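You operate a simulated robot arm through the tools that you are given. There is no shell and no other tool.

Carry out the task below with a simulated robot arm. There is one attempt and no reset: what you move stays moved.

## Task
Join the pierced slat to the dark block with the two long dowels.
Fine: slat first on to the bench close beside the block, wall side; a dowel in each hole, slat down flat over them; the short dowel stays in the rack.

It is judged by the outcome, as a careful person would: the job done as asked, and still so three seconds after it is handed in. It fails if anything else is knocked over, pushed out of place, dropped, spilled or broken.

## Robot
A 7-joint arm with a two-finger parallel gripper, fixed in place. Base frame: the origin is at the foot of the arm, x ahead of it, y to its left, z up; the work surface is at about z = 80. Units: cm, degrees, N and s.
With the tool pointing down near the work surface it reaches from about 34 to 76 cm from the base axis. Its first joint turns from -115.0 to 115.0 degrees. Payload 3.91 kg.
The TCP is the grasp point between the finger pads, 3 cm short of the fingertips. In the tool frame z runs along the fingers and y along their closing line. The gripper opens to 11 cm. The fingers are 2 cm wide and 1 cm thick; the gripper's body (4.8 by 11.2 cm) begins 5.5 cm behind the TCP.
Orientation is that of the tool frame in the base frame, as a unit quaternion [w, x, y, z]. With the fingers straight down and closing along the base's y, the tool's x points along the base's -x, its y along +y and its z along -z.

## Interface
- The arm moves only by the tool play_rows. Its argument "commands" is a list of rows, each a list of 7 numbers: the shift along the tool's x, y, z in cm, then the turn, a rotation vector about the tool's x, y, z in degrees, then the gripper command, from -1 (fully open) to 1 (shut), values between in proportion. In form: [[dx, dy, dz, rx, ry, rz, jaw], ...]. A call has 1 to 20 rows; each row shifts and turns the commanded pose from where the row before left it, along the tool's axes as they then stand. A row lasts 0.2 s, in which the tool goes at most 5 cm and 8.6 degrees; a call with a longer step from one row to the next is refused whole, and so is a gripper value outside its range. Where a pose cannot be reached the arm comes as near as it can. A force on the tool above 90 N (or 10 N above the force at the start of the call, whichever is more), or a blocked arm, ends the call early, and 0.2 s more pass. Each finger travels about 10.8 cm/s and halts on what it meets, pressing with about 29 N; the grip force reading is that of the motor and also rises with nothing between the fingers. The clock runs only during rows and for 0.2 s after the last one: add rows that do not move to give the fingers time. The reply holds the time, the measured pose of the TCP, the force on the tool along the base axes, the opening and the grip force, in the units named above and with some noise, with the torque about the TCP (base axes, N m) and any sound that the robot's microphone picked up, and new pictures: "views" is both (left out), scene, wrist or none.
- Cameras (640 x 400 px; columns grow to the right, rows downward): "scene" is fixed at [22.17, 48.75, 157.18]; the picture's right is [-0.65, -0.76, 0.00], its down [-0.69, 0.58, -0.44] and it looks along [0.34, -0.28, -0.90] (base axes); focal length 256 px, centre (320, 200). "wrist" rides on the gripper at [7.2, 1.7, -10.3] in the tool frame; the picture's right is [-0.23, 0.97, 0.00], its down [-0.76, -0.18, -0.62] and it looks along [-0.61, -0.14, 0.78] (tool axes); focal length 222 px, centre (320, 200). There is no depth. A picture from a camera that has moved, and an enlarged one, comes with that camera's place and axes in the base frame and with its lens. The place of the scene camera against the robot may be out by one fixed shift of up to 2.5 cm in any direction.
- slide_trunk(by): slides the trunk up (or, below 0, down) by that many cm; the arm rides with it, the base frame stays. It gives what a move gives, with no picture.
- zoom(camera, box): a new picture of the part [left, top, right, bottom] of that camera's present view, enlarged. No time passes.
- job_done(): hands the job in; it is judged then, once.

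Nothing tells you positions but the pictures and the camera data. Unless the task says otherwise, let go and move clear before handing in.

The tools are called after "Emit:" as a command line: name --pt "numbers of a row" for each row, then --argument value for the rest, lists and objects as JSON in quotes. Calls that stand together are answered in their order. play_rows: Moves the arm, as the interface text tells. Its arguments: {"type":"object","properties":{"commands":{"type":"array"},"views":{"type":"string","enum":["both","scene","wrist","none"]}},"required":["commands"]} The other tools are called the same way: slide_trunk (by) slides the trunk up or down; zoom (camera, box) takes an enlarged picture of a part of a camera's view; job_done () hands the job in.

At the start:

```text
t: 0.0
eef_pos: [44.61, 26.96, 120.55]
orientation: [0.0, 0.0, 1.0, 0.001]
force: [1.4, 0.7, 0.2]
ft_torque: [0.0, 0.03, 0.04]
width: 11.0
gripper_force: 0.1
trunk travel left (down, up): [-72.5, 26.5]
```

scene: 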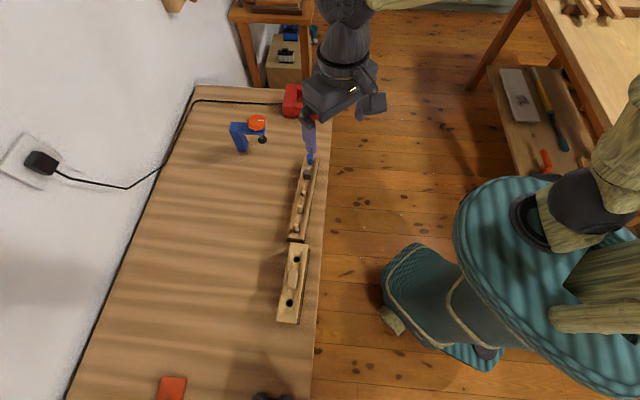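
wrist: 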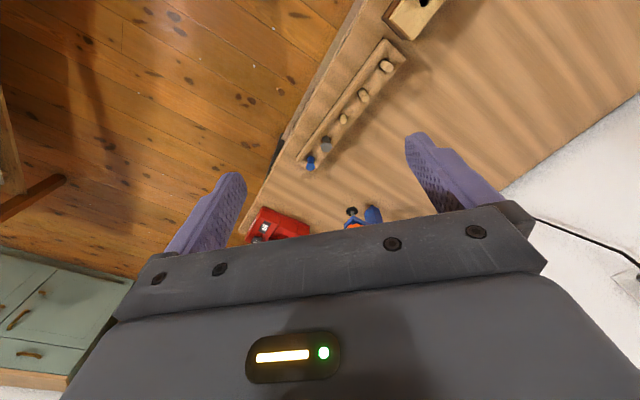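

I see a bench along the wall with a rack holding pegs, a pierced slat (with two dark holes) lying on or near something, and a gripper above. I'll zoom in to identify the block, slat and dowels before moving.

Emit:
zoom --camera "scene" --box '[240, 140, 350, 210]'

Emit:
zoom --camera "scene" --box '[230, 220, 360, 340]'

Emit:
zoom --camera "wrist" --box '[260, 0, 480, 180]'

Emit:
zoom --camera "scene" --box '[60, 80, 380, 400]'

```text
5.71 times, centred on (295, 175) of scene
camera zoom: at [22.17, 48.75, 157.18], right [-0.65, -0.76, 0.0], down [-0.69, 0.58, -0.44], along [0.34, -0.28, -0.9], focal length 1464 px, centre (463, 343)
```

zoom: 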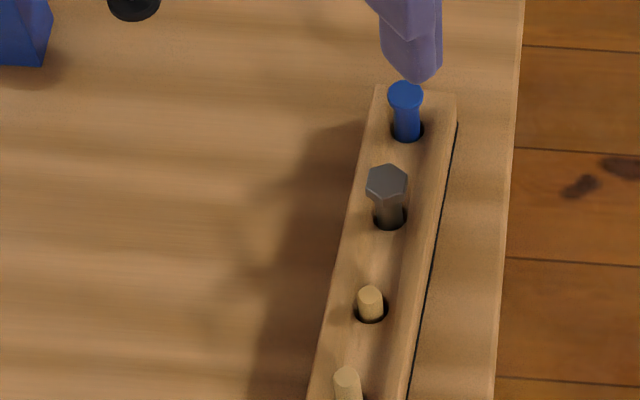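

```text
3.33 times, centred on (295, 280) of scene
camera zoom: at [22.17, 48.75, 157.18], right [-0.65, -0.76, 0.0], down [-0.69, 0.58, -0.44], along [0.34, -0.28, -0.9], focal length 854 px, centre (403, -67)
```

zoom: 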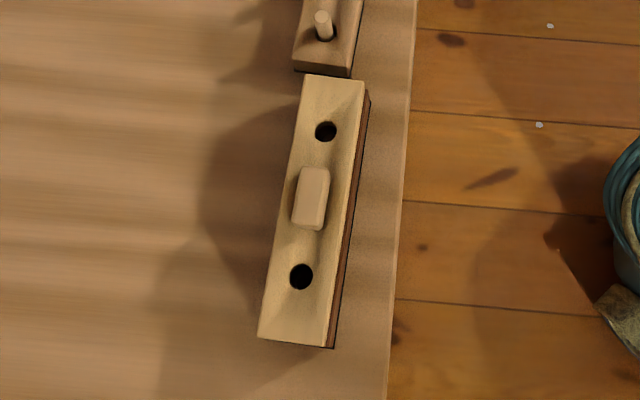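

```text
2.22 times, centred on (370, 90) of wrist
camera zoom: at [37.46, 28.5, 130.91], right [0.23, 0.97, 0.0], down [0.76, -0.18, 0.62], along [0.61, -0.14, -0.78], focal length 494 px, centre (209, 444)
```

zoom: 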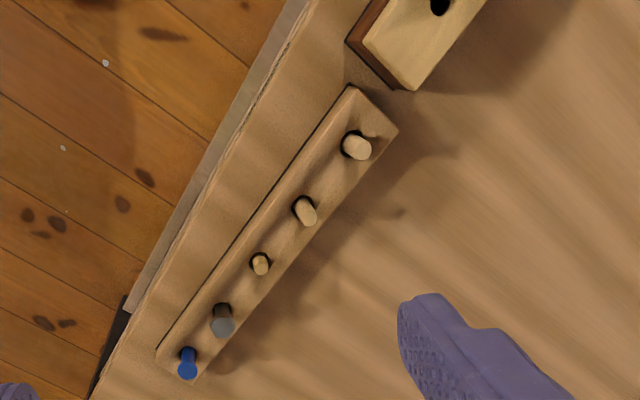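

```text
1.25 times, centred on (220, 240) of scene
camera zoom: at [22.17, 48.75, 157.18], right [-0.65, -0.76, 0.0], down [-0.69, 0.58, -0.44], along [0.34, -0.28, -0.9], focal length 320 px, centre (445, 150)
```

zoom: 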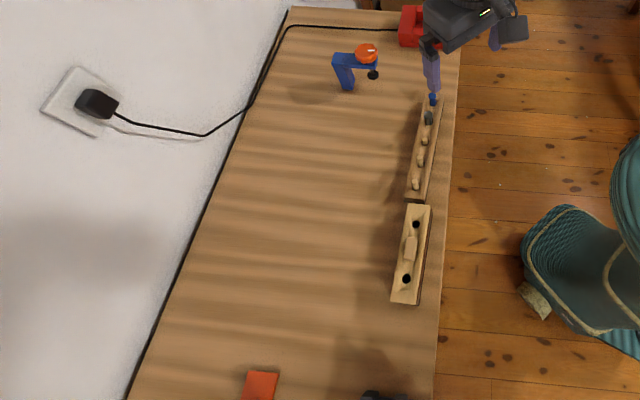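

The pierced slat, with a tab handle in its middle, lies on top of the dark block near (35, 47). The rack beside it holds a blue pin, a bolt and three wooden dowels. I'll move over the slat with the fingers turned across it, staying high, and take a closer look.

Emit:
play_rows --pt "1.7 4 0 0 0 0 -1" --pt "1.7 4 0 0 0 0 -1" --pt "1.7 4 0 0 0 0 -1" --pt "1.7 4 0 0 0 0 -1" --pt "1.8 4 0 0 0 0 -1" --pt "0 0 0 0 0 7.8 -1" --pt "0 0 0 0 0 7.8 -1" --pt "0 0 0 0 0 7.8 -1" --pt "0 0 0 0 0 7.8 -1" --pt "0 0 0 0 0 7.8 -1" --pt "0 0 0 0 0 8.0 -1" --pt "0 0 3 0 0 0 -1" --pt "0 0 3 0 0 0 -1" --pt "0 0 0 0 0 0 -1" --pt "0 0 0 0 0 0 -1"

```text
t: 3.2
eef_pos: [36.09, 46.97, 114.59]
orientation: [0.001, 0.398, 0.917, 0.001]
force: [0.9, 0.1, -0.6]
ft_torque: [0.04, -0.03, 0.0]
width: 11.0
gripper_force: 0.1
trunk travel left (down, up): [-72.5, 26.5]
camera wrist: at [32.44, 53.31, 124.86], right [0.87, 0.5, 0.0], down [0.39, -0.68, 0.62], along [0.31, -0.54, -0.78], focal length 222 px, centre (320, 200)
```

scene: 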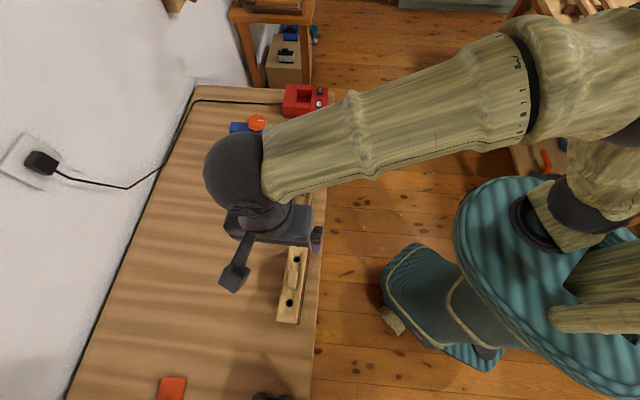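
wrist: 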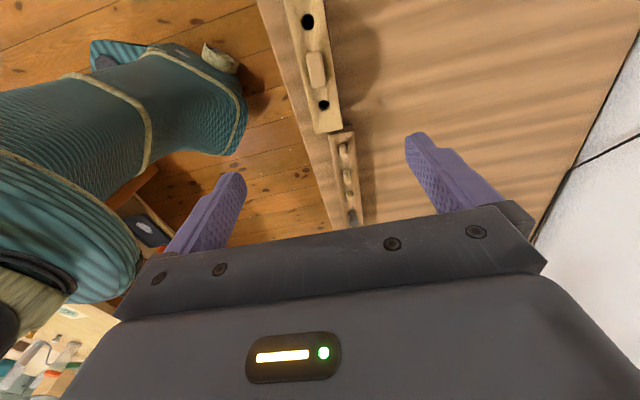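

The slat, block and rack all line up at about 133°, so the tool is close to aligned with them. I'll enlarge the wrist view to measure the handle, the holes and the thicknesses.

Emit:
zoom --camera "wrist" --box '[250, 0, 410, 130]'

Emit:
zoom --camera "wrist" --box '[290, 120, 400, 235]'

```text
3.08 times, centred on (330, 65) of wrist
camera zoom: at [32.44, 53.31, 124.86], right [0.87, 0.5, 0.0], down [0.39, -0.68, 0.62], along [0.31, -0.54, -0.78], focal length 684 px, centre (289, 615)
```

zoom: 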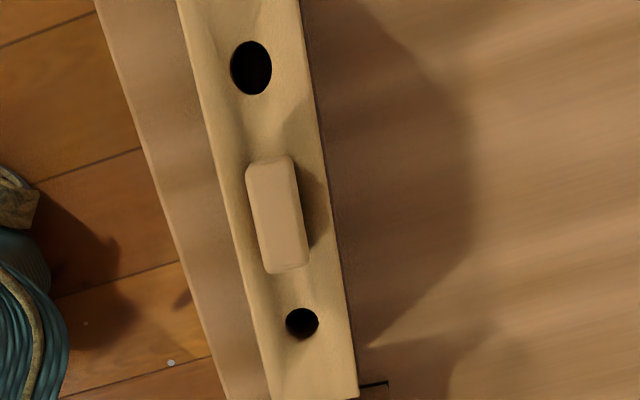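

```text
3.48 times, centred on (345, 178) of wrist
camera zoom: at [32.44, 53.31, 124.86], right [0.87, 0.5, 0.0], down [0.39, -0.68, 0.62], along [0.31, -0.54, -0.78], focal length 773 px, centre (233, 278)
```

zoom: 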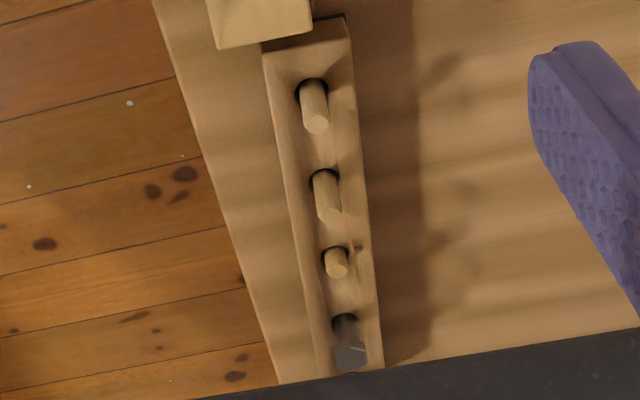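

The short dowel is the third peg from the block, and the two nearest the block are the long ones, about 1.4 cm thick. The slat holes are about 1.8 cm wide. I'll go lower over the handle for a second view so I can triangulate heights.

Emit:
play_rows --pt "2.0 0 3 0 0 0 -1" --pt "0 0 3 0 0 0 -1" --pt "0 0 3 0 0 0 -1" --pt "0 0 3 0 0 0 -1" --pt "0 0 2.6 0 0 0 -1" --pt "0 0 0 0 0 0 -1" --pt "0 0 0 0 0 0 -1"

```text
t: 4.8
eef_pos: [34.73, 48.47, 99.94]
orientation: [0.0, 0.399, 0.917, 0.0]
force: [-0.5, -0.2, -0.6]
ft_torque: [-0.04, -0.02, 0.0]
width: 11.01
gripper_force: 0.0
trunk travel left (down, up): [-72.5, 26.5]
camera wrist: at [31.06, 54.74, 110.2], right [0.87, 0.5, 0.0], down [0.39, -0.68, 0.62], along [0.31, -0.54, -0.78], focal length 222 px, centre (320, 200)
```

scene: 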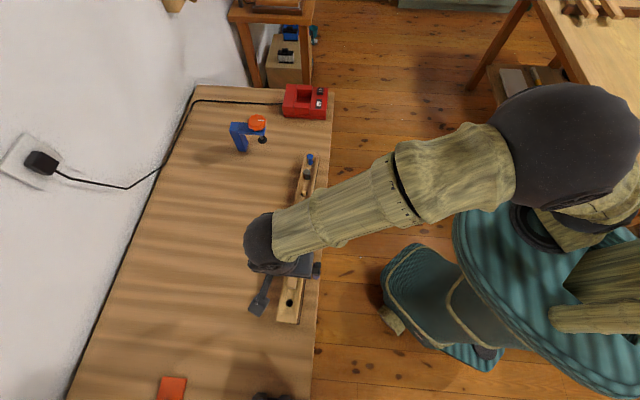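
wrist: 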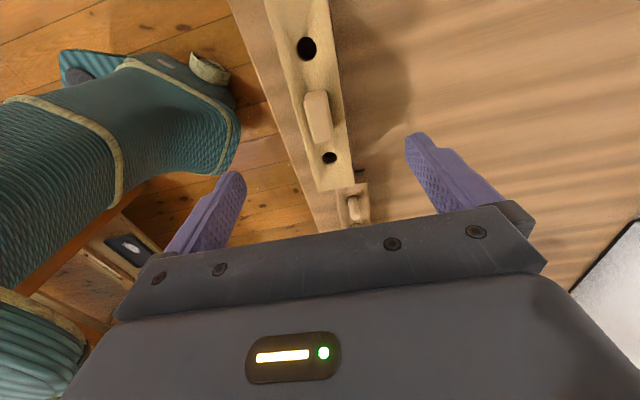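

Emit:
zoom --camera "wrist" --box '[240, 0, 400, 100]'

Emit:
zoom --camera "wrist" --box '[260, 90, 420, 230]'

```text
4.00 times, centred on (320, 50) of wrist
camera zoom: at [31.06, 54.74, 110.2], right [0.87, 0.5, 0.0], down [0.39, -0.68, 0.62], along [0.31, -0.54, -0.78], focal length 888 px, centre (320, 800)
```

zoom: 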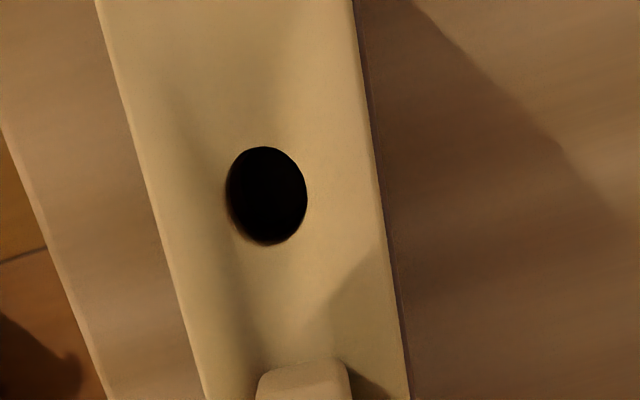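

```text
2.86 times, centred on (340, 160) of wrist
camera zoom: at [31.06, 54.74, 110.2], right [0.87, 0.5, 0.0], down [0.39, -0.68, 0.62], along [0.31, -0.54, -0.78], focal length 635 px, centre (263, 314)
```

zoom: 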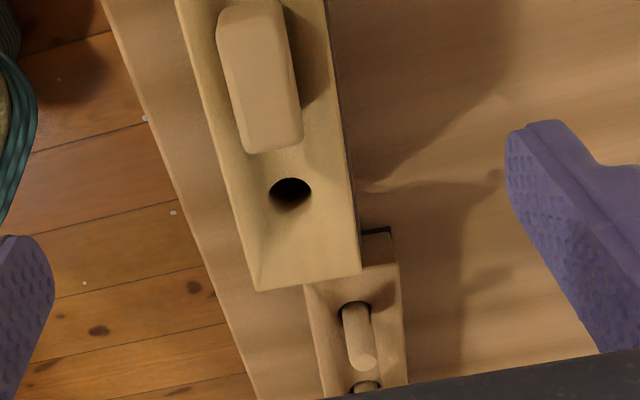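

From triangulation, the slat top is near z 85.5 and the holes are about 11.3 cm apart and centred under the TCP. The handle is about 2 cm wide and rises to roughly z 88.8. I'll descend with the fingers open around the handle and check again.

Emit:
play_rows --pt "0 0 2.5 0 0 0.8 -1" --pt "0 0 2.5 0 0 0 -1" --pt "0 0 2.5 0 0 0 -1" --pt "0 0 2.0 0 0 0 -1" --pt "0 0 0 0 0 0 -1" --pt "0 0 0 0 0 0 -1"

Emit:
zoom --camera "wrist" --box '[200, 0, 460, 220]'

Emit:
zoom --camera "scene" --box '[230, 220, 360, 340]'

```text
t: 6.2
eef_pos: [34.65, 48.35, 90.39]
orientation: [0.0, 0.405, 0.914, 0.0]
force: [-0.4, 0.7, 0.4]
ft_torque: [-0.01, 0.03, 0.01]
width: 11.0
gripper_force: 0.0
trunk travel left (down, up): [-72.5, 26.5]
camera wrist: at [31.08, 54.79, 100.79], right [0.87, 0.49, 0.0], down [0.38, -0.68, 0.62], along [0.3, -0.54, -0.78], focal length 222 px, centre (320, 200)
```

scene: 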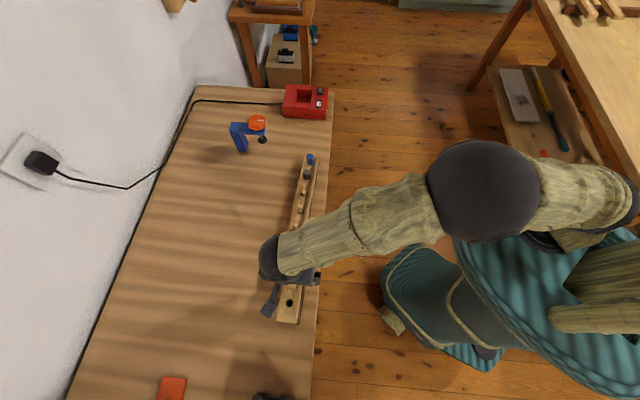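
wrist: 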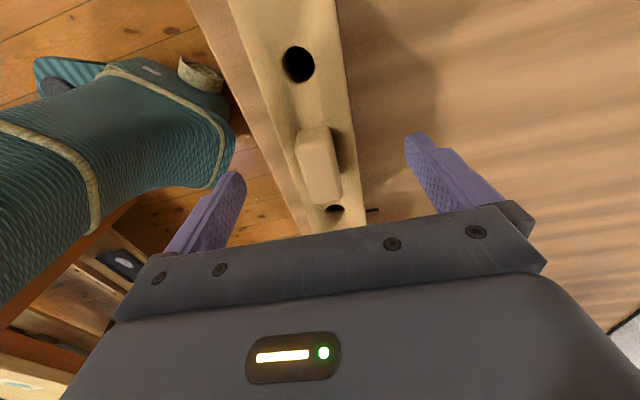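

```text
1.82 times, centred on (330, 110) of wrist
camera zoom: at [31.08, 54.79, 100.79], right [0.87, 0.49, 0.0], down [0.38, -0.68, 0.62], along [0.3, -0.54, -0.78], focal length 404 px, centre (302, 364)
```

zoom: 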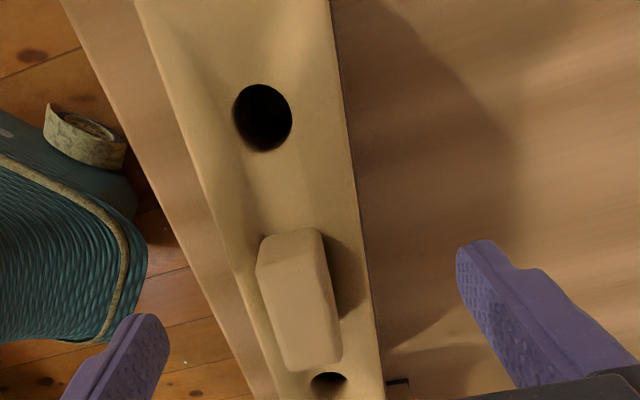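

```text
3.33 times, centred on (295, 280) of scene
camera zoom: at [22.17, 48.75, 157.18], right [-0.65, -0.76, 0.0], down [-0.69, 0.58, -0.44], along [0.34, -0.28, -0.9], focal length 854 px, centre (403, -67)
```

zoom: 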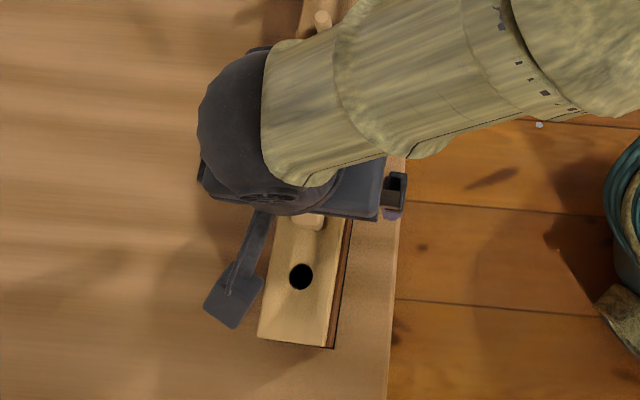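

The handle is centred between the fingers and the slat top reads about 85.6. I'll go down 1.2 cm so the fingertips sit just above the slat, then close on the handle.

Emit:
play_rows --pt "0 0 0.6 0 0 0 -1" --pt "0 0 0.6 0 0 0 -1" --pt "0 0 0 0 0 0 -0.3" --pt "0 0 0 0 0 0 0.2" --pt "0 0 0 0 0 0 0.5" --pt "0 0 0 0 0 0 0.7" --pt "0 0 0 0 0 0 1" --pt "0 0 0 0 0 0 1" --pt "0 0 0 0 0 0 1"

Emit:
zoom --camera "wrist" --box '[200, 0, 460, 220]'

```text
t: 8.2
eef_pos: [34.72, 48.46, 89.34]
orientation: [0.0, 0.405, 0.914, -0.001]
force: [0.2, 2.9, 2.6]
ft_torque: [0.06, -0.01, 0.04]
width: 4.94
gripper_force: 29.1
trunk travel left (down, up): [-72.5, 26.5]
camera wrist: at [31.12, 54.77, 99.65], right [0.87, 0.49, 0.0], down [0.38, -0.68, 0.62], along [0.3, -0.54, -0.78], focal length 222 px, centre (320, 200)
```

scene: 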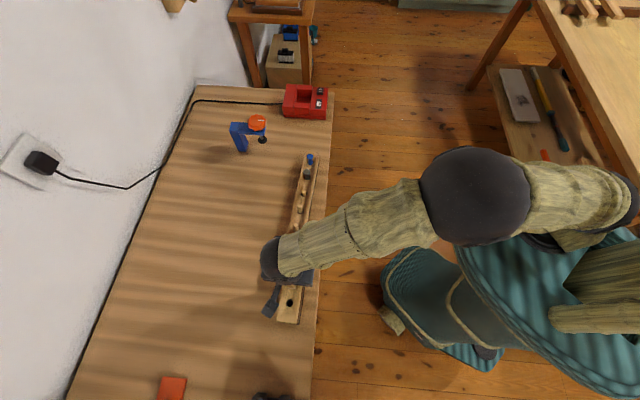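
wrist: 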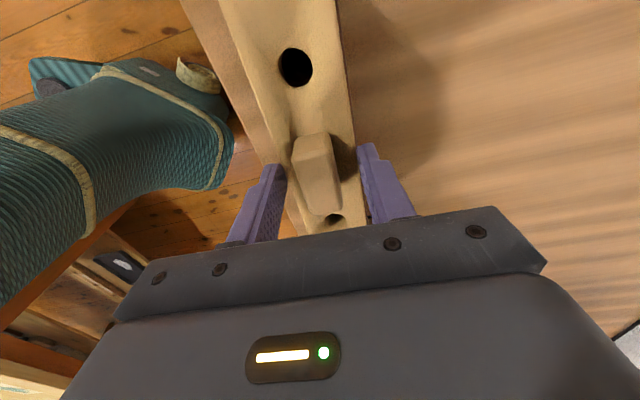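

```text
1.82 times, centred on (330, 110) of wrist
camera zoom: at [31.12, 54.77, 99.65], right [0.87, 0.49, 0.0], down [0.38, -0.68, 0.62], along [0.3, -0.54, -0.78], focal length 404 px, centre (302, 364)
```

zoom: 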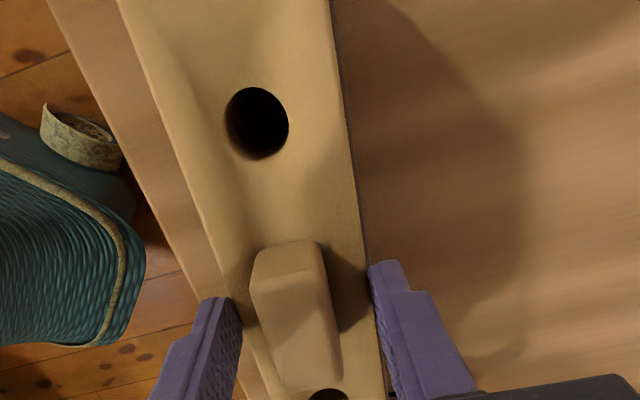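

The fingers stopped at 4.94 cm on the slat's edges, so the slat top is a little higher than I estimated. I'll open, rise 1 cm and close to 3.3 cm to check that the tips clear the slat top.

Emit:
play_rows --pt "0 0 0 0 0 0 -0.1" --pt "0 0 0 0 0 0 -0.1" --pt "0 0 -0.5 0 0 0 -0.1" --pt "0 0 -0.5 0 0 0 -0.1" --pt "0 0 0 0 0 0 0.2" --pt "0 0 0 0 0 0 0.4" --pt "0 0 0 0 0 0 0.4" --pt "0 0 0 0 0 0 0.4"

Emit:
zoom --camera "wrist" --box '[200, 0, 460, 220]'

```text
t: 10.0
eef_pos: [34.69, 48.33, 90.31]
orientation: [0.001, 0.405, 0.914, 0.0]
force: [0.3, 0.1, 0.0]
ft_torque: [0.0, -0.01, 0.02]
width: 3.29
gripper_force: 0.1
trunk travel left (down, up): [-72.5, 26.5]
camera wrist: at [31.1, 54.76, 100.65], right [0.87, 0.49, 0.0], down [0.38, -0.68, 0.62], along [0.3, -0.54, -0.78], focal length 222 px, centre (320, 200)
```

scene: 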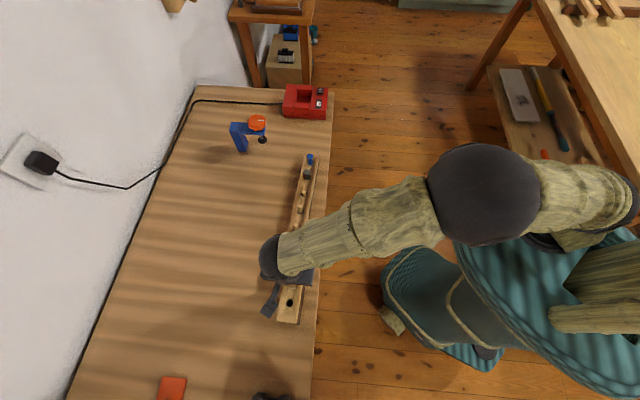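
wrist: 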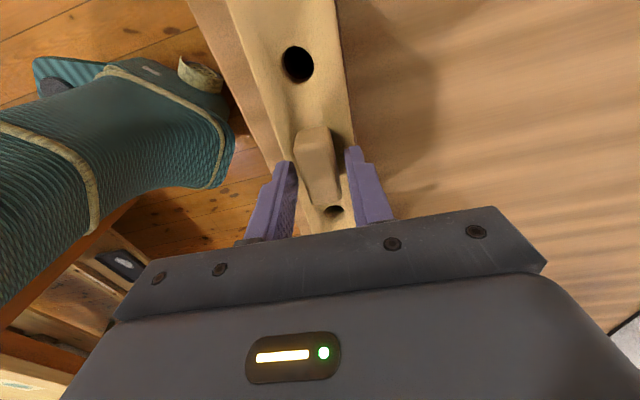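

```text
1.82 times, centred on (330, 110) of wrist
camera zoom: at [31.1, 54.76, 100.65], right [0.87, 0.49, 0.0], down [0.38, -0.68, 0.62], along [0.3, -0.54, -0.78], focal length 404 px, centre (302, 364)
```

zoom: 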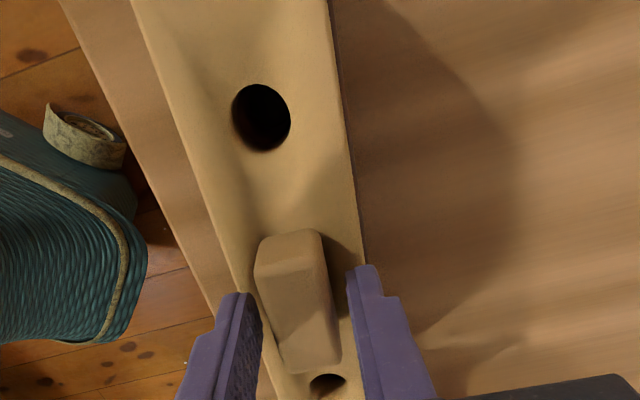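

The tips now clear the slat top, which lies between z 86.3 and 87.3. I'll ease down in small steps to get a deeper hold on the handle, watching the force.

Emit:
play_rows --pt "0 0 0.15 0 0 0 0.4" --pt "0 0 0.15 0 0 0 0.4" --pt "0 0 0.0 0 0 0 0.4" --views "none"

```text
t: 10.8
eef_pos: [34.65, 48.34, 90.04]
orientation: [-0.001, 0.405, 0.914, 0.0]
force: [0.6, 0.3, 0.0]
ft_torque: [-0.02, 0.01, 0.0]
width: 3.33
gripper_force: 0.1
trunk travel left (down, up): [-72.5, 26.5]
```

Emit:
play_rows --pt "0 0 0.15 0 0 0 0.4" --pt "0 0 0.15 0 0 0 0.4" --pt "0 0 0.0 0 0 0 0.4" --views "none"

```text
t: 11.6
eef_pos: [34.67, 48.21, 89.73]
orientation: [0.0, 0.405, 0.914, 0.0]
force: [-1.0, -0.6, 2.8]
ft_torque: [-0.05, 0.01, 0.01]
width: 3.31
gripper_force: 0.2
trunk travel left (down, up): [-72.5, 26.5]
```

A 2.8 N push has just appeared, so the slat top is at about z 86.7. I'll back off slightly and close on the handle.

Emit:
play_rows --pt "0 0 -0.2 0 0 0 0.4" --pt "0 0 0 0 0 0 0.55" --pt "0 0 0 0 0 0 0.65" --pt "0 0 0 0 0 0 1" --pt "0 0 0 0 0 0 1" --pt "0 0 0 0 0 0 1"

```text
t: 13.0
eef_pos: [34.72, 48.4, 89.78]
orientation: [0.0, 0.405, 0.914, 0.0]
force: [-0.7, 0.3, -0.1]
ft_torque: [-0.01, 0.02, 0.0]
width: 2.19
gripper_force: 29.2
trunk travel left (down, up): [-72.5, 26.5]
camera wrist: at [31.13, 54.79, 100.2], right [0.87, 0.49, 0.0], down [0.38, -0.68, 0.62], along [0.3, -0.55, -0.78], focal length 222 px, centre (320, 200)
```

scene: 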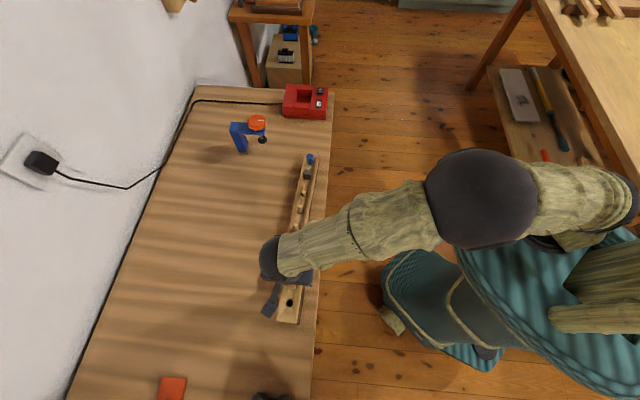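
wrist: 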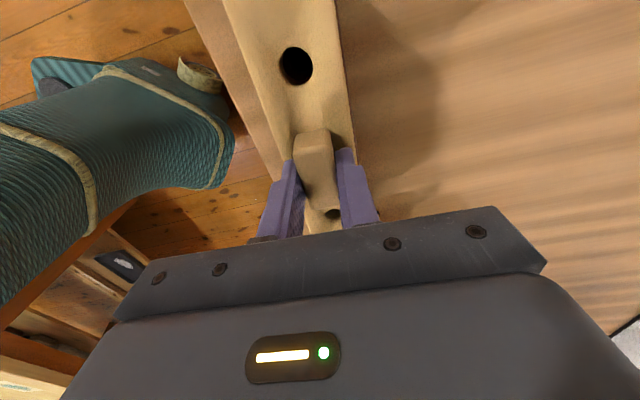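

The handle is held firmly at 2.19 cm. I'll lift the slat straight up 6 cm and look before shifting it to the wall side.

Emit:
play_rows --pt "0 0 -0.5 0 0 0 1" --pt "0 0 -0.5 0 0 0 1" --pt "0 0 -1 0 0 0 1" --pt "0 0 -1 0 0 0 1" --pt "0 0 -1 0 0 0 1" --pt "0 0 -1 0 0 0 1" --pt "0 0 -1 0 0 0 1" --pt "0 0 0 0 0 0 1" --pt "0 0 0 0 0 0 1"

Emit:
zoom --camera "scene" --box '[230, 220, 360, 340]'

Emit:
zoom --camera "wrist" --box '[160, 0, 460, 240]'

```text
t: 15.0
eef_pos: [34.71, 48.36, 95.85]
orientation: [0.0, 0.405, 0.914, 0.0]
force: [0.5, -0.3, -0.3]
ft_torque: [0.0, 0.01, -0.01]
width: 2.16
gripper_force: 28.7
trunk travel left (down, up): [-72.5, 26.5]
camera wrist: at [31.16, 54.81, 106.24], right [0.87, 0.49, 0.0], down [0.38, -0.68, 0.62], along [0.3, -0.54, -0.78], focal length 222 px, centre (320, 200)
```

scene: 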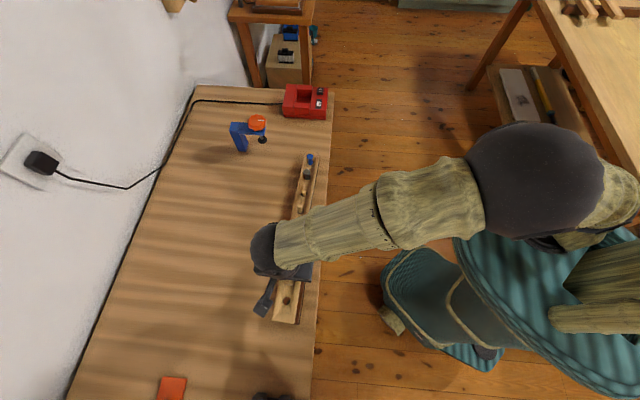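
wrist: 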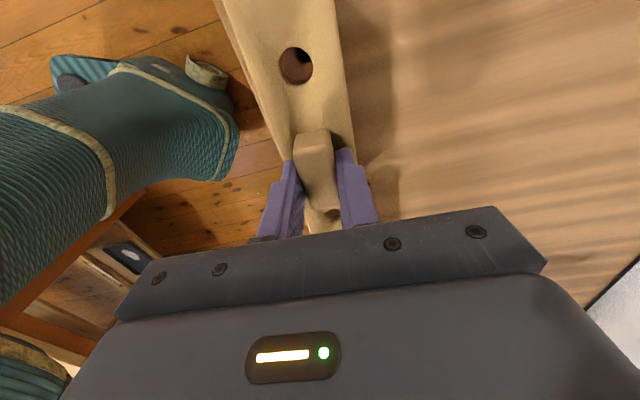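

```text
3.33 times, centred on (295, 280) of scene
camera zoom: at [22.17, 48.75, 157.18], right [-0.65, -0.76, 0.0], down [-0.69, 0.58, -0.44], along [0.34, -0.28, -0.9], focal length 854 px, centre (403, -67)
```

zoom: 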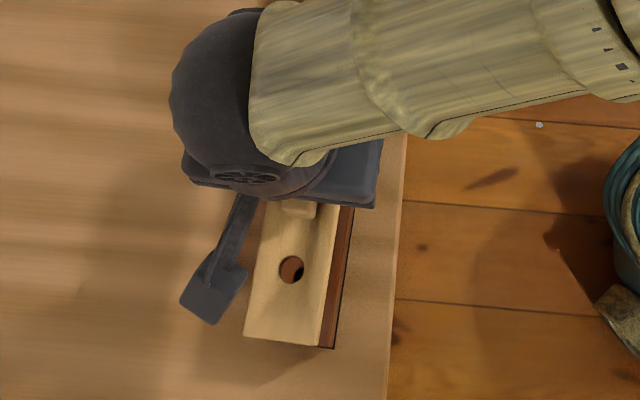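

```text
1.67 times, centred on (310, 120) of wrist
camera zoom: at [31.16, 54.81, 106.24], right [0.87, 0.49, 0.0], down [0.38, -0.68, 0.62], along [0.3, -0.54, -0.78], focal length 370 px, centre (337, 333)
```

zoom: 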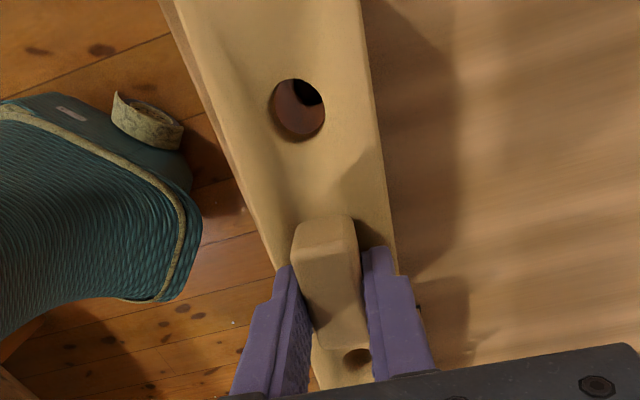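

The slat came up cleanly and the block stayed put. I'll shift it 7 cm toward the wall and look at the block from there.

Emit:
play_rows --pt "0 1.4 0 0 0 0 1" --pt "0 1.4 0 0 0 0 1" --pt "0 1.4 0 0 0 0 1" --pt "0 1.4 0 0 0 0 1" --pt "0 1.4 0 0 0 0 1" --pt "0 0 0 0 0 0 1" --pt "0 0 0 0 0 0 1"

Emit:
zoom --camera "scene" --box '[230, 220, 360, 340]'

Emit:
zoom --camera "wrist" --box '[160, 0, 460, 240]'

```text
t: 16.6
eef_pos: [39.98, 53.1, 95.89]
orientation: [0.001, 0.406, 0.914, 0.0]
force: [0.2, -0.2, -1.5]
ft_torque: [-0.01, -0.01, 0.01]
width: 2.17
gripper_force: 28.4
trunk travel left (down, up): [-72.5, 26.5]
camera wrist: at [36.37, 59.57, 106.21], right [0.87, 0.49, 0.0], down [0.38, -0.68, 0.62], along [0.3, -0.55, -0.78], focal length 222 px, centre (320, 200)
```

scene: 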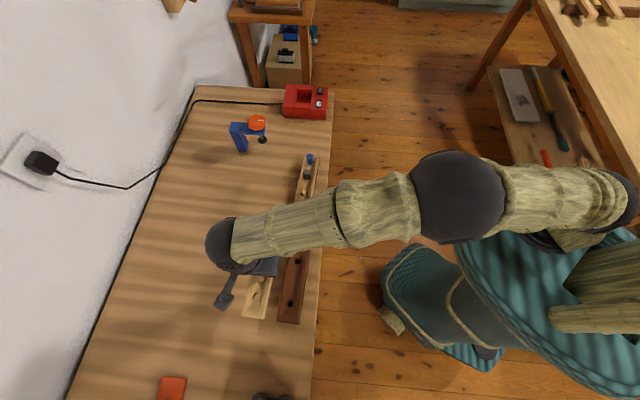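
wrist: 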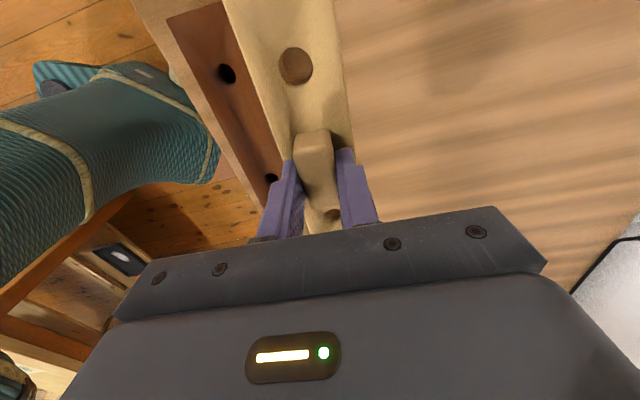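

```text
3.33 times, centred on (295, 280) of scene
camera zoom: at [22.17, 48.75, 157.18], right [-0.65, -0.76, 0.0], down [-0.69, 0.58, -0.44], along [0.34, -0.28, -0.9], focal length 854 px, centre (403, -67)
```

zoom: 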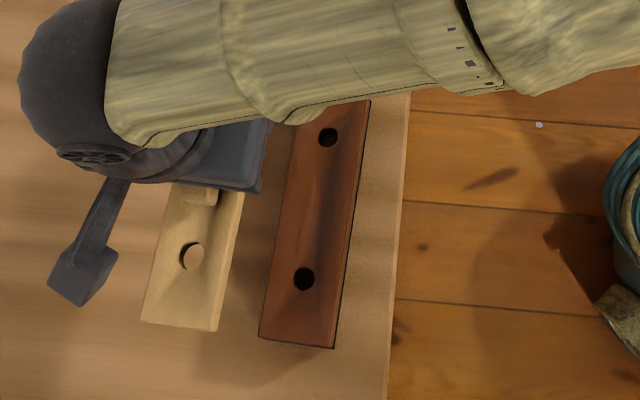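

```text
1.67 times, centred on (310, 120) of wrist
camera zoom: at [36.37, 59.57, 106.21], right [0.87, 0.49, 0.0], down [0.38, -0.68, 0.62], along [0.3, -0.55, -0.78], focal length 370 px, centre (337, 333)
```

zoom: 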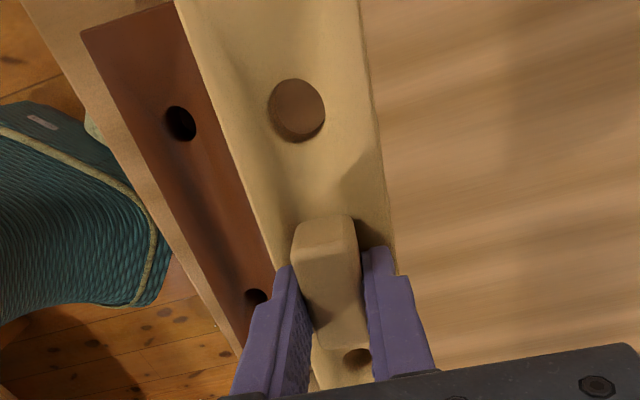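

The block (dark, two holes) is in clear view and the slat is clear of it on the wall side. I'll lower it toward the bench, quickly at first and then gently until it touches.

Emit:
play_rows --pt "0 0 1.5 0 0 0 1" --pt "0 0 1.5 0 0 0 1" --pt "0 0 1.5 0 0 0 1" --pt "0 0 1.5 0 0 0 1" --pt "0 0 1.5 0 0 0 1" --pt "0 0 1.0 0 0 0 1" --pt "0 0 0 0 0 0 1" --pt "0 0 0 0 0 0 1"

```text
t: 18.4
eef_pos: [39.89, 53.03, 87.31]
orientation: [0.0, 0.405, 0.914, 0.001]
force: [-0.4, -0.8, -1.1]
ft_torque: [0.0, 0.02, 0.01]
width: 2.14
gripper_force: 29.4
trunk travel left (down, up): [-72.5, 26.5]
camera wrist: at [36.34, 59.45, 97.71], right [0.87, 0.49, 0.0], down [0.38, -0.68, 0.62], along [0.3, -0.54, -0.78], focal length 222 px, centre (320, 200)
```

scene: 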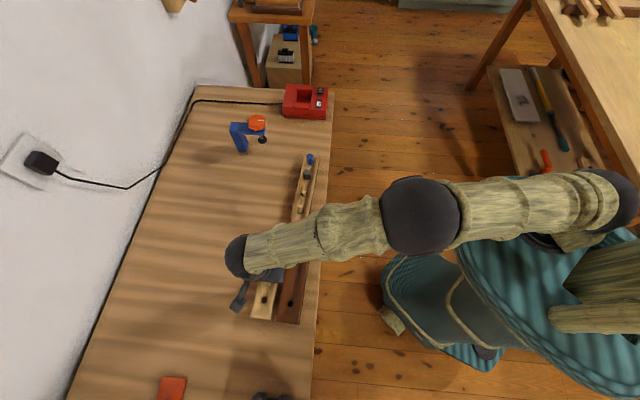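
wrist: 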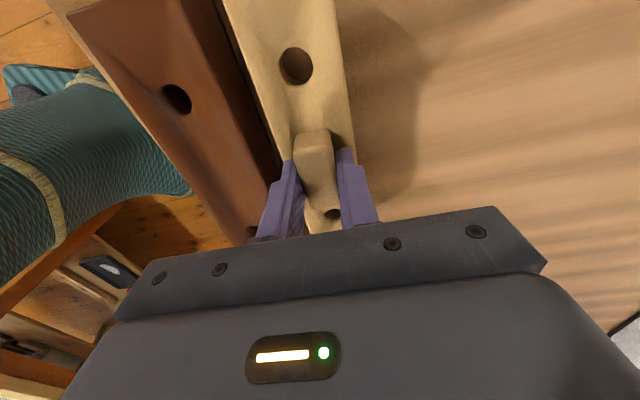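

There is no contact yet and the slat is level with the block's upper part. I'll lower in small steps, reading the force.

Emit:
play_rows --pt "0 0 0.3 0 0 0 1" --pt "0 0 0.3 0 0 0 1" --pt "0 0 0.3 0 0 0 1" --pt "0 0 0 0 0 0 1" --views "none"

Emit:
play_rows --pt "0 0 0.3 0 0 0 1" --pt "0 0 0.3 0 0 0 1" --pt "0 0 0 0 0 0 1" --views "none"

```text
t: 19.4
eef_pos: [39.84, 53.07, 86.41]
orientation: [0.0, 0.405, 0.914, 0.0]
force: [-0.1, -0.7, -1.1]
ft_torque: [0.01, -0.03, -0.03]
width: 2.15
gripper_force: 28.8
trunk travel left (down, up): [-72.5, 26.5]
```

```text
t: 20.2
eef_pos: [39.82, 53.1, 85.81]
orientation: [0.001, 0.405, 0.914, 0.0]
force: [0.3, 0.8, -1.4]
ft_torque: [0.02, 0.01, -0.02]
width: 2.15
gripper_force: 29.2
trunk travel left (down, up): [-72.5, 26.5]
```

Emit:
play_rows --pt "0 0 0.2 0 0 0 1" --pt "0 0 0.2 0 0 0 1" --pt "0 0 0 0 0 0 1" --views "none"

Emit:
zoom --camera "wrist" --box '[60, 0, 460, 240]'

Emit:
zoom --camera "scene" --box '[210, 240, 340, 340]'

```text
t: 21.0
eef_pos: [39.9, 53.06, 85.52]
orientation: [-0.001, 0.405, 0.914, 0.0]
force: [0.2, 0.6, -2.0]
ft_torque: [-0.04, -0.01, 0.0]
width: 2.15
gripper_force: 29.6
trunk travel left (down, up): [-72.5, 26.5]
```

```text
1.60 times, centred on (260, 120) of wrist
camera zoom: at [36.34, 59.49, 95.78], right [0.87, 0.49, 0.0], down [0.38, -0.68, 0.62], along [0.3, -0.55, -0.78], focal length 355 px, centre (416, 328)
```

zoom: 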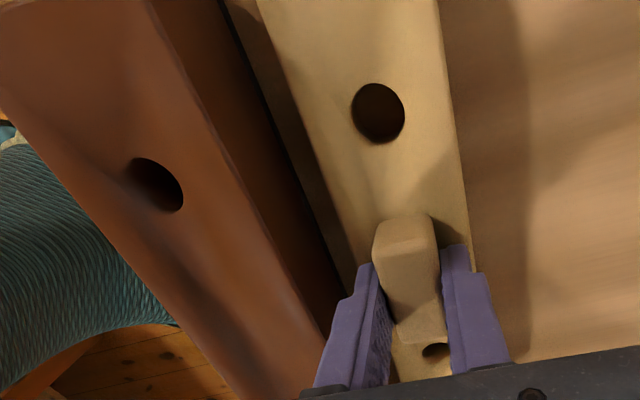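

```text
4.00 times, centred on (275, 290) of scene
camera zoom: at [22.17, 48.75, 157.18], right [-0.65, -0.76, 0.0], down [-0.69, 0.58, -0.44], along [0.34, -0.28, -0.9], focal length 1025 px, centre (500, -160)
```

zoom: 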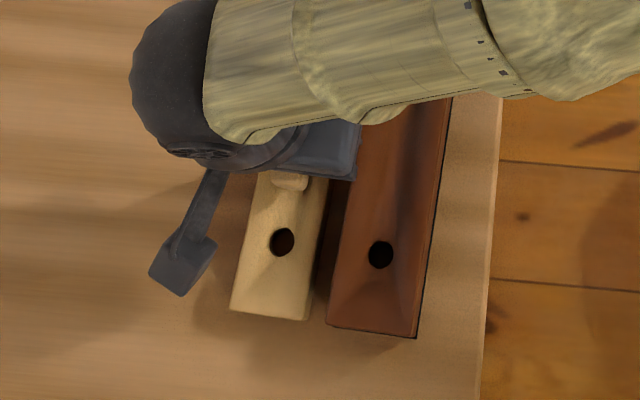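

It hasn't touched yet. I'll continue the fine descent.

Emit:
play_rows --pt "0 0 0.2 0 0 0 1" --pt "0 0 0.2 0 0 0 1" --pt "0 0 0 0 0 0 1" --views "none"

Emit:
play_rows --pt "0 0 0.2 0 0 0 1" --pt "0 0 0 0 0 0 1" --views "none"

Emit:
play_rows --pt "0 0 0.2 0 0 0 1" --pt "0 0 0 0 0 0 1" --views "none"

```text
t: 21.8
eef_pos: [40.01, 52.97, 85.36]
orientation: [0.001, 0.404, 0.915, 0.003]
force: [0.1, -0.3, 20.7]
ft_torque: [-0.52, -0.13, 0.04]
width: 2.19
gripper_force: 29.2
trunk travel left (down, up): [-72.5, 26.5]
```

```text
t: 22.4
eef_pos: [39.81, 53.04, 85.24]
orientation: [0.001, 0.405, 0.914, 0.003]
force: [2.7, 2.0, 34.6]
ft_torque: [-0.04, 0.27, 0.01]
width: 2.16
gripper_force: 29.1
trunk travel left (down, up): [-72.5, 26.5]
```

```text
t: 23.0
eef_pos: [39.94, 53.1, 85.22]
orientation: [0.001, 0.405, 0.914, 0.004]
force: [2.8, 1.5, 44.6]
ft_torque: [-0.47, 0.18, -0.02]
width: 2.15
gripper_force: 29.2
trunk travel left (down, up): [-72.5, 26.5]
```

The slat is on the bench, with contact at a commanded z of about 85.35. That makes the block about 4.5 cm tall and the slat about 2.1 cm thick. I'll ease off the pressure, open just enough and lift away.

Emit:
play_rows --pt "0 0 -0.3 0 0 0 1" --pt "0 0 -0.3 0 0 0 1" --pt "0 0 0 0 0 0 1" --views "none"

```text
t: 23.8
eef_pos: [39.82, 52.94, 85.13]
orientation: [0.0, 0.406, 0.914, -0.001]
force: [2.9, 4.0, 12.7]
ft_torque: [0.77, 0.18, -0.28]
width: 2.15
gripper_force: 28.9
trunk travel left (down, up): [-72.5, 26.5]
```

Emit:
play_rows --pt "0 0 -0.1 0 0 0 1" --pt "0 0 0 0 0 0 0.55" --pt "0 0 0 0 0 0 0.35" --pt "0 0 0 0 0 0 0.35" --pt "0 0 -1 0 0 0 0.35" --pt "0 0 -2 0 0 0 0.35" --pt "0 0 -3 0 0 0 0.35" --pt "0 0 -4 0 0 0 0.35" --pt "0 0 -4 0 0 0 0.35" --pt "0 0 0 0 0 0 0" --pt "0 0 0 0 0 0 0"

Emit:
zoom --camera "scene" --box '[210, 220, 340, 340]'

Emit:
zoom --camera "wrist" --box '[160, 0, 460, 240]'

```text
t: 26.2
eef_pos: [39.83, 52.98, 99.35]
orientation: [0.001, 0.405, 0.914, 0.0]
force: [0.9, -0.5, 0.9]
ft_torque: [-0.03, 0.01, 0.01]
width: 5.5
gripper_force: 0.0
trunk travel left (down, up): [-72.5, 26.5]
camera wrist: at [36.26, 59.48, 109.75], right [0.87, 0.49, 0.0], down [0.38, -0.68, 0.62], along [0.3, -0.54, -0.78], focal length 222 px, centre (320, 200)
```

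scene: 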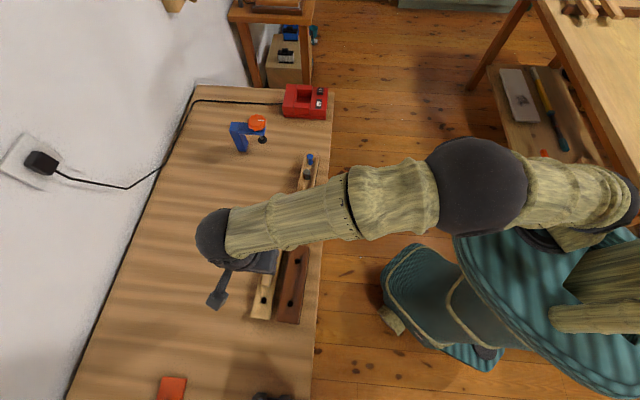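
wrist: 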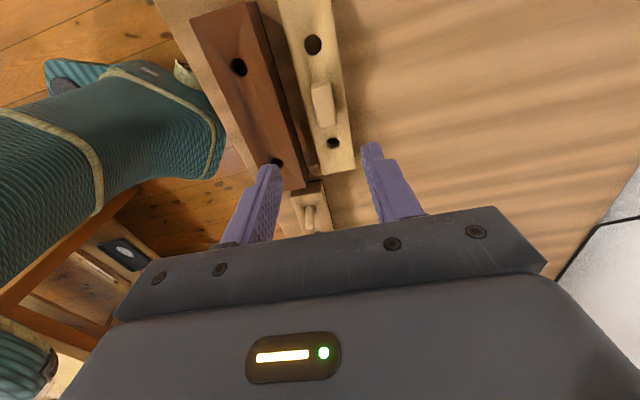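

```text
3.33 times, centred on (275, 280) of scene
camera zoom: at [22.17, 48.75, 157.18], right [-0.65, -0.76, 0.0], down [-0.69, 0.58, -0.44], along [0.34, -0.28, -0.9], focal length 854 px, centre (470, -67)
```

zoom: 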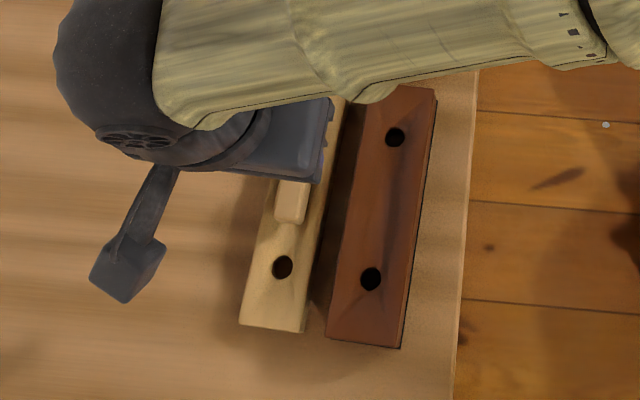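

```text
1.67 times, centred on (310, 120) of wrist
camera zoom: at [36.26, 59.48, 109.75], right [0.87, 0.49, 0.0], down [0.38, -0.68, 0.62], along [0.3, -0.54, -0.78], focal length 370 px, centre (337, 333)
```

zoom: 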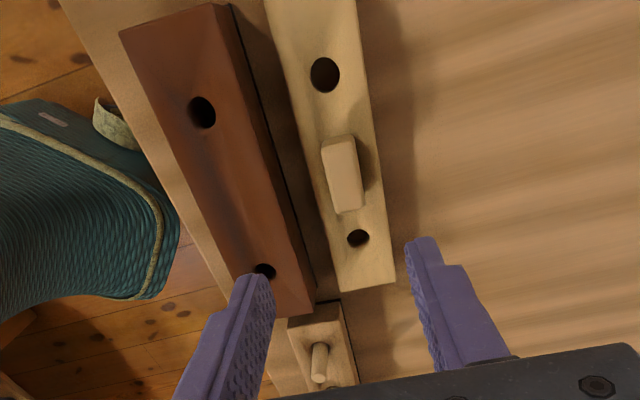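

The slat lies flat on the bench beside the block on the wall side. Next I'll go up and over to the rack to measure the dowels.

Emit:
play_rows --pt "0 0 -3 0 0 0 0" --pt "-3.5 -1.0 0 0 0 0 0" --pt "-3.5 -1.0 0 0 0 0 0" --pt "-3.5 -1.0 0 0 0 0 0" --pt "-3.5 -1.0 0 0 0 0 0" --pt "-3.5 -1.0 0 0 0 0 0" --pt "0 0 0 0 0 0 0" --pt "0 0 0 0 0 0 0"

Emit:
zoom --camera "wrist" --box '[220, 0, 420, 200]'

Emit:
zoom --camera "scene" --box '[210, 220, 340, 340]'

```text
t: 28.0
eef_pos: [47.94, 36.63, 102.44]
orientation: [0.0, 0.405, 0.914, 0.0]
force: [0.3, 0.1, -0.7]
ft_torque: [0.01, 0.02, -0.01]
width: 5.49
gripper_force: 0.1
trunk travel left (down, up): [-72.5, 26.5]
camera wrist: at [44.39, 43.12, 112.72], right [0.87, 0.49, 0.0], down [0.38, -0.68, 0.62], along [0.3, -0.54, -0.78], focal length 222 px, centre (320, 200)
```

scene: 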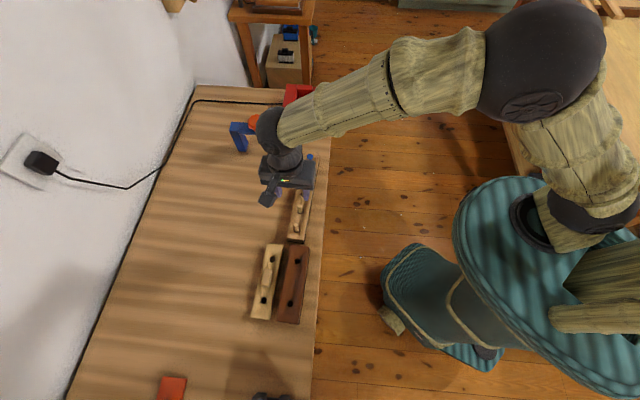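
wrist: 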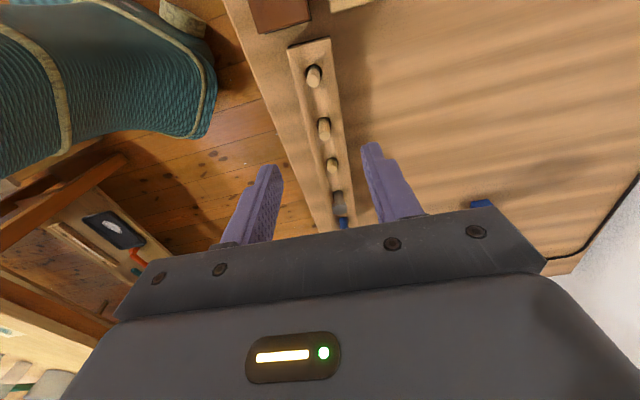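

```text
2.00 times, centred on (320, 100) of wrist
camera zoom: at [44.39, 43.12, 112.72], right [0.87, 0.49, 0.0], down [0.38, -0.68, 0.62], along [0.3, -0.54, -0.78], focal length 444 px, centre (320, 400)
```

zoom: 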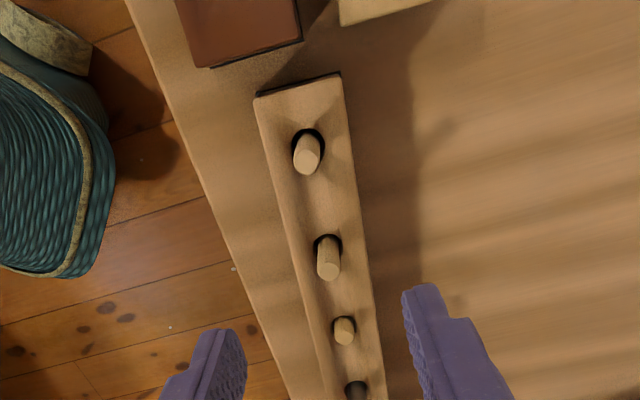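

```text
3.33 times, centred on (275, 280) of scene
camera zoom: at [22.17, 48.75, 157.18], right [-0.65, -0.76, 0.0], down [-0.69, 0.58, -0.44], along [0.34, -0.28, -0.9], focal length 854 px, centre (470, -67)
```

zoom: 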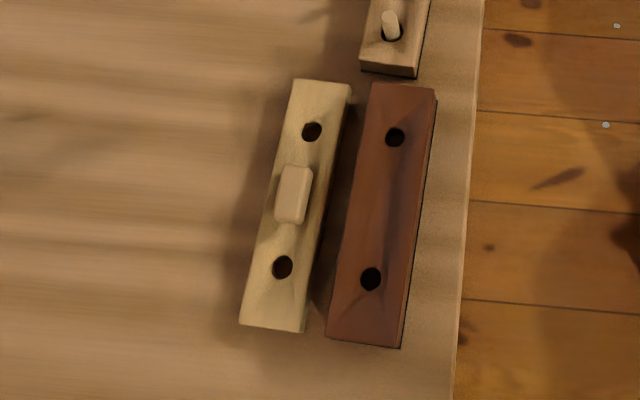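

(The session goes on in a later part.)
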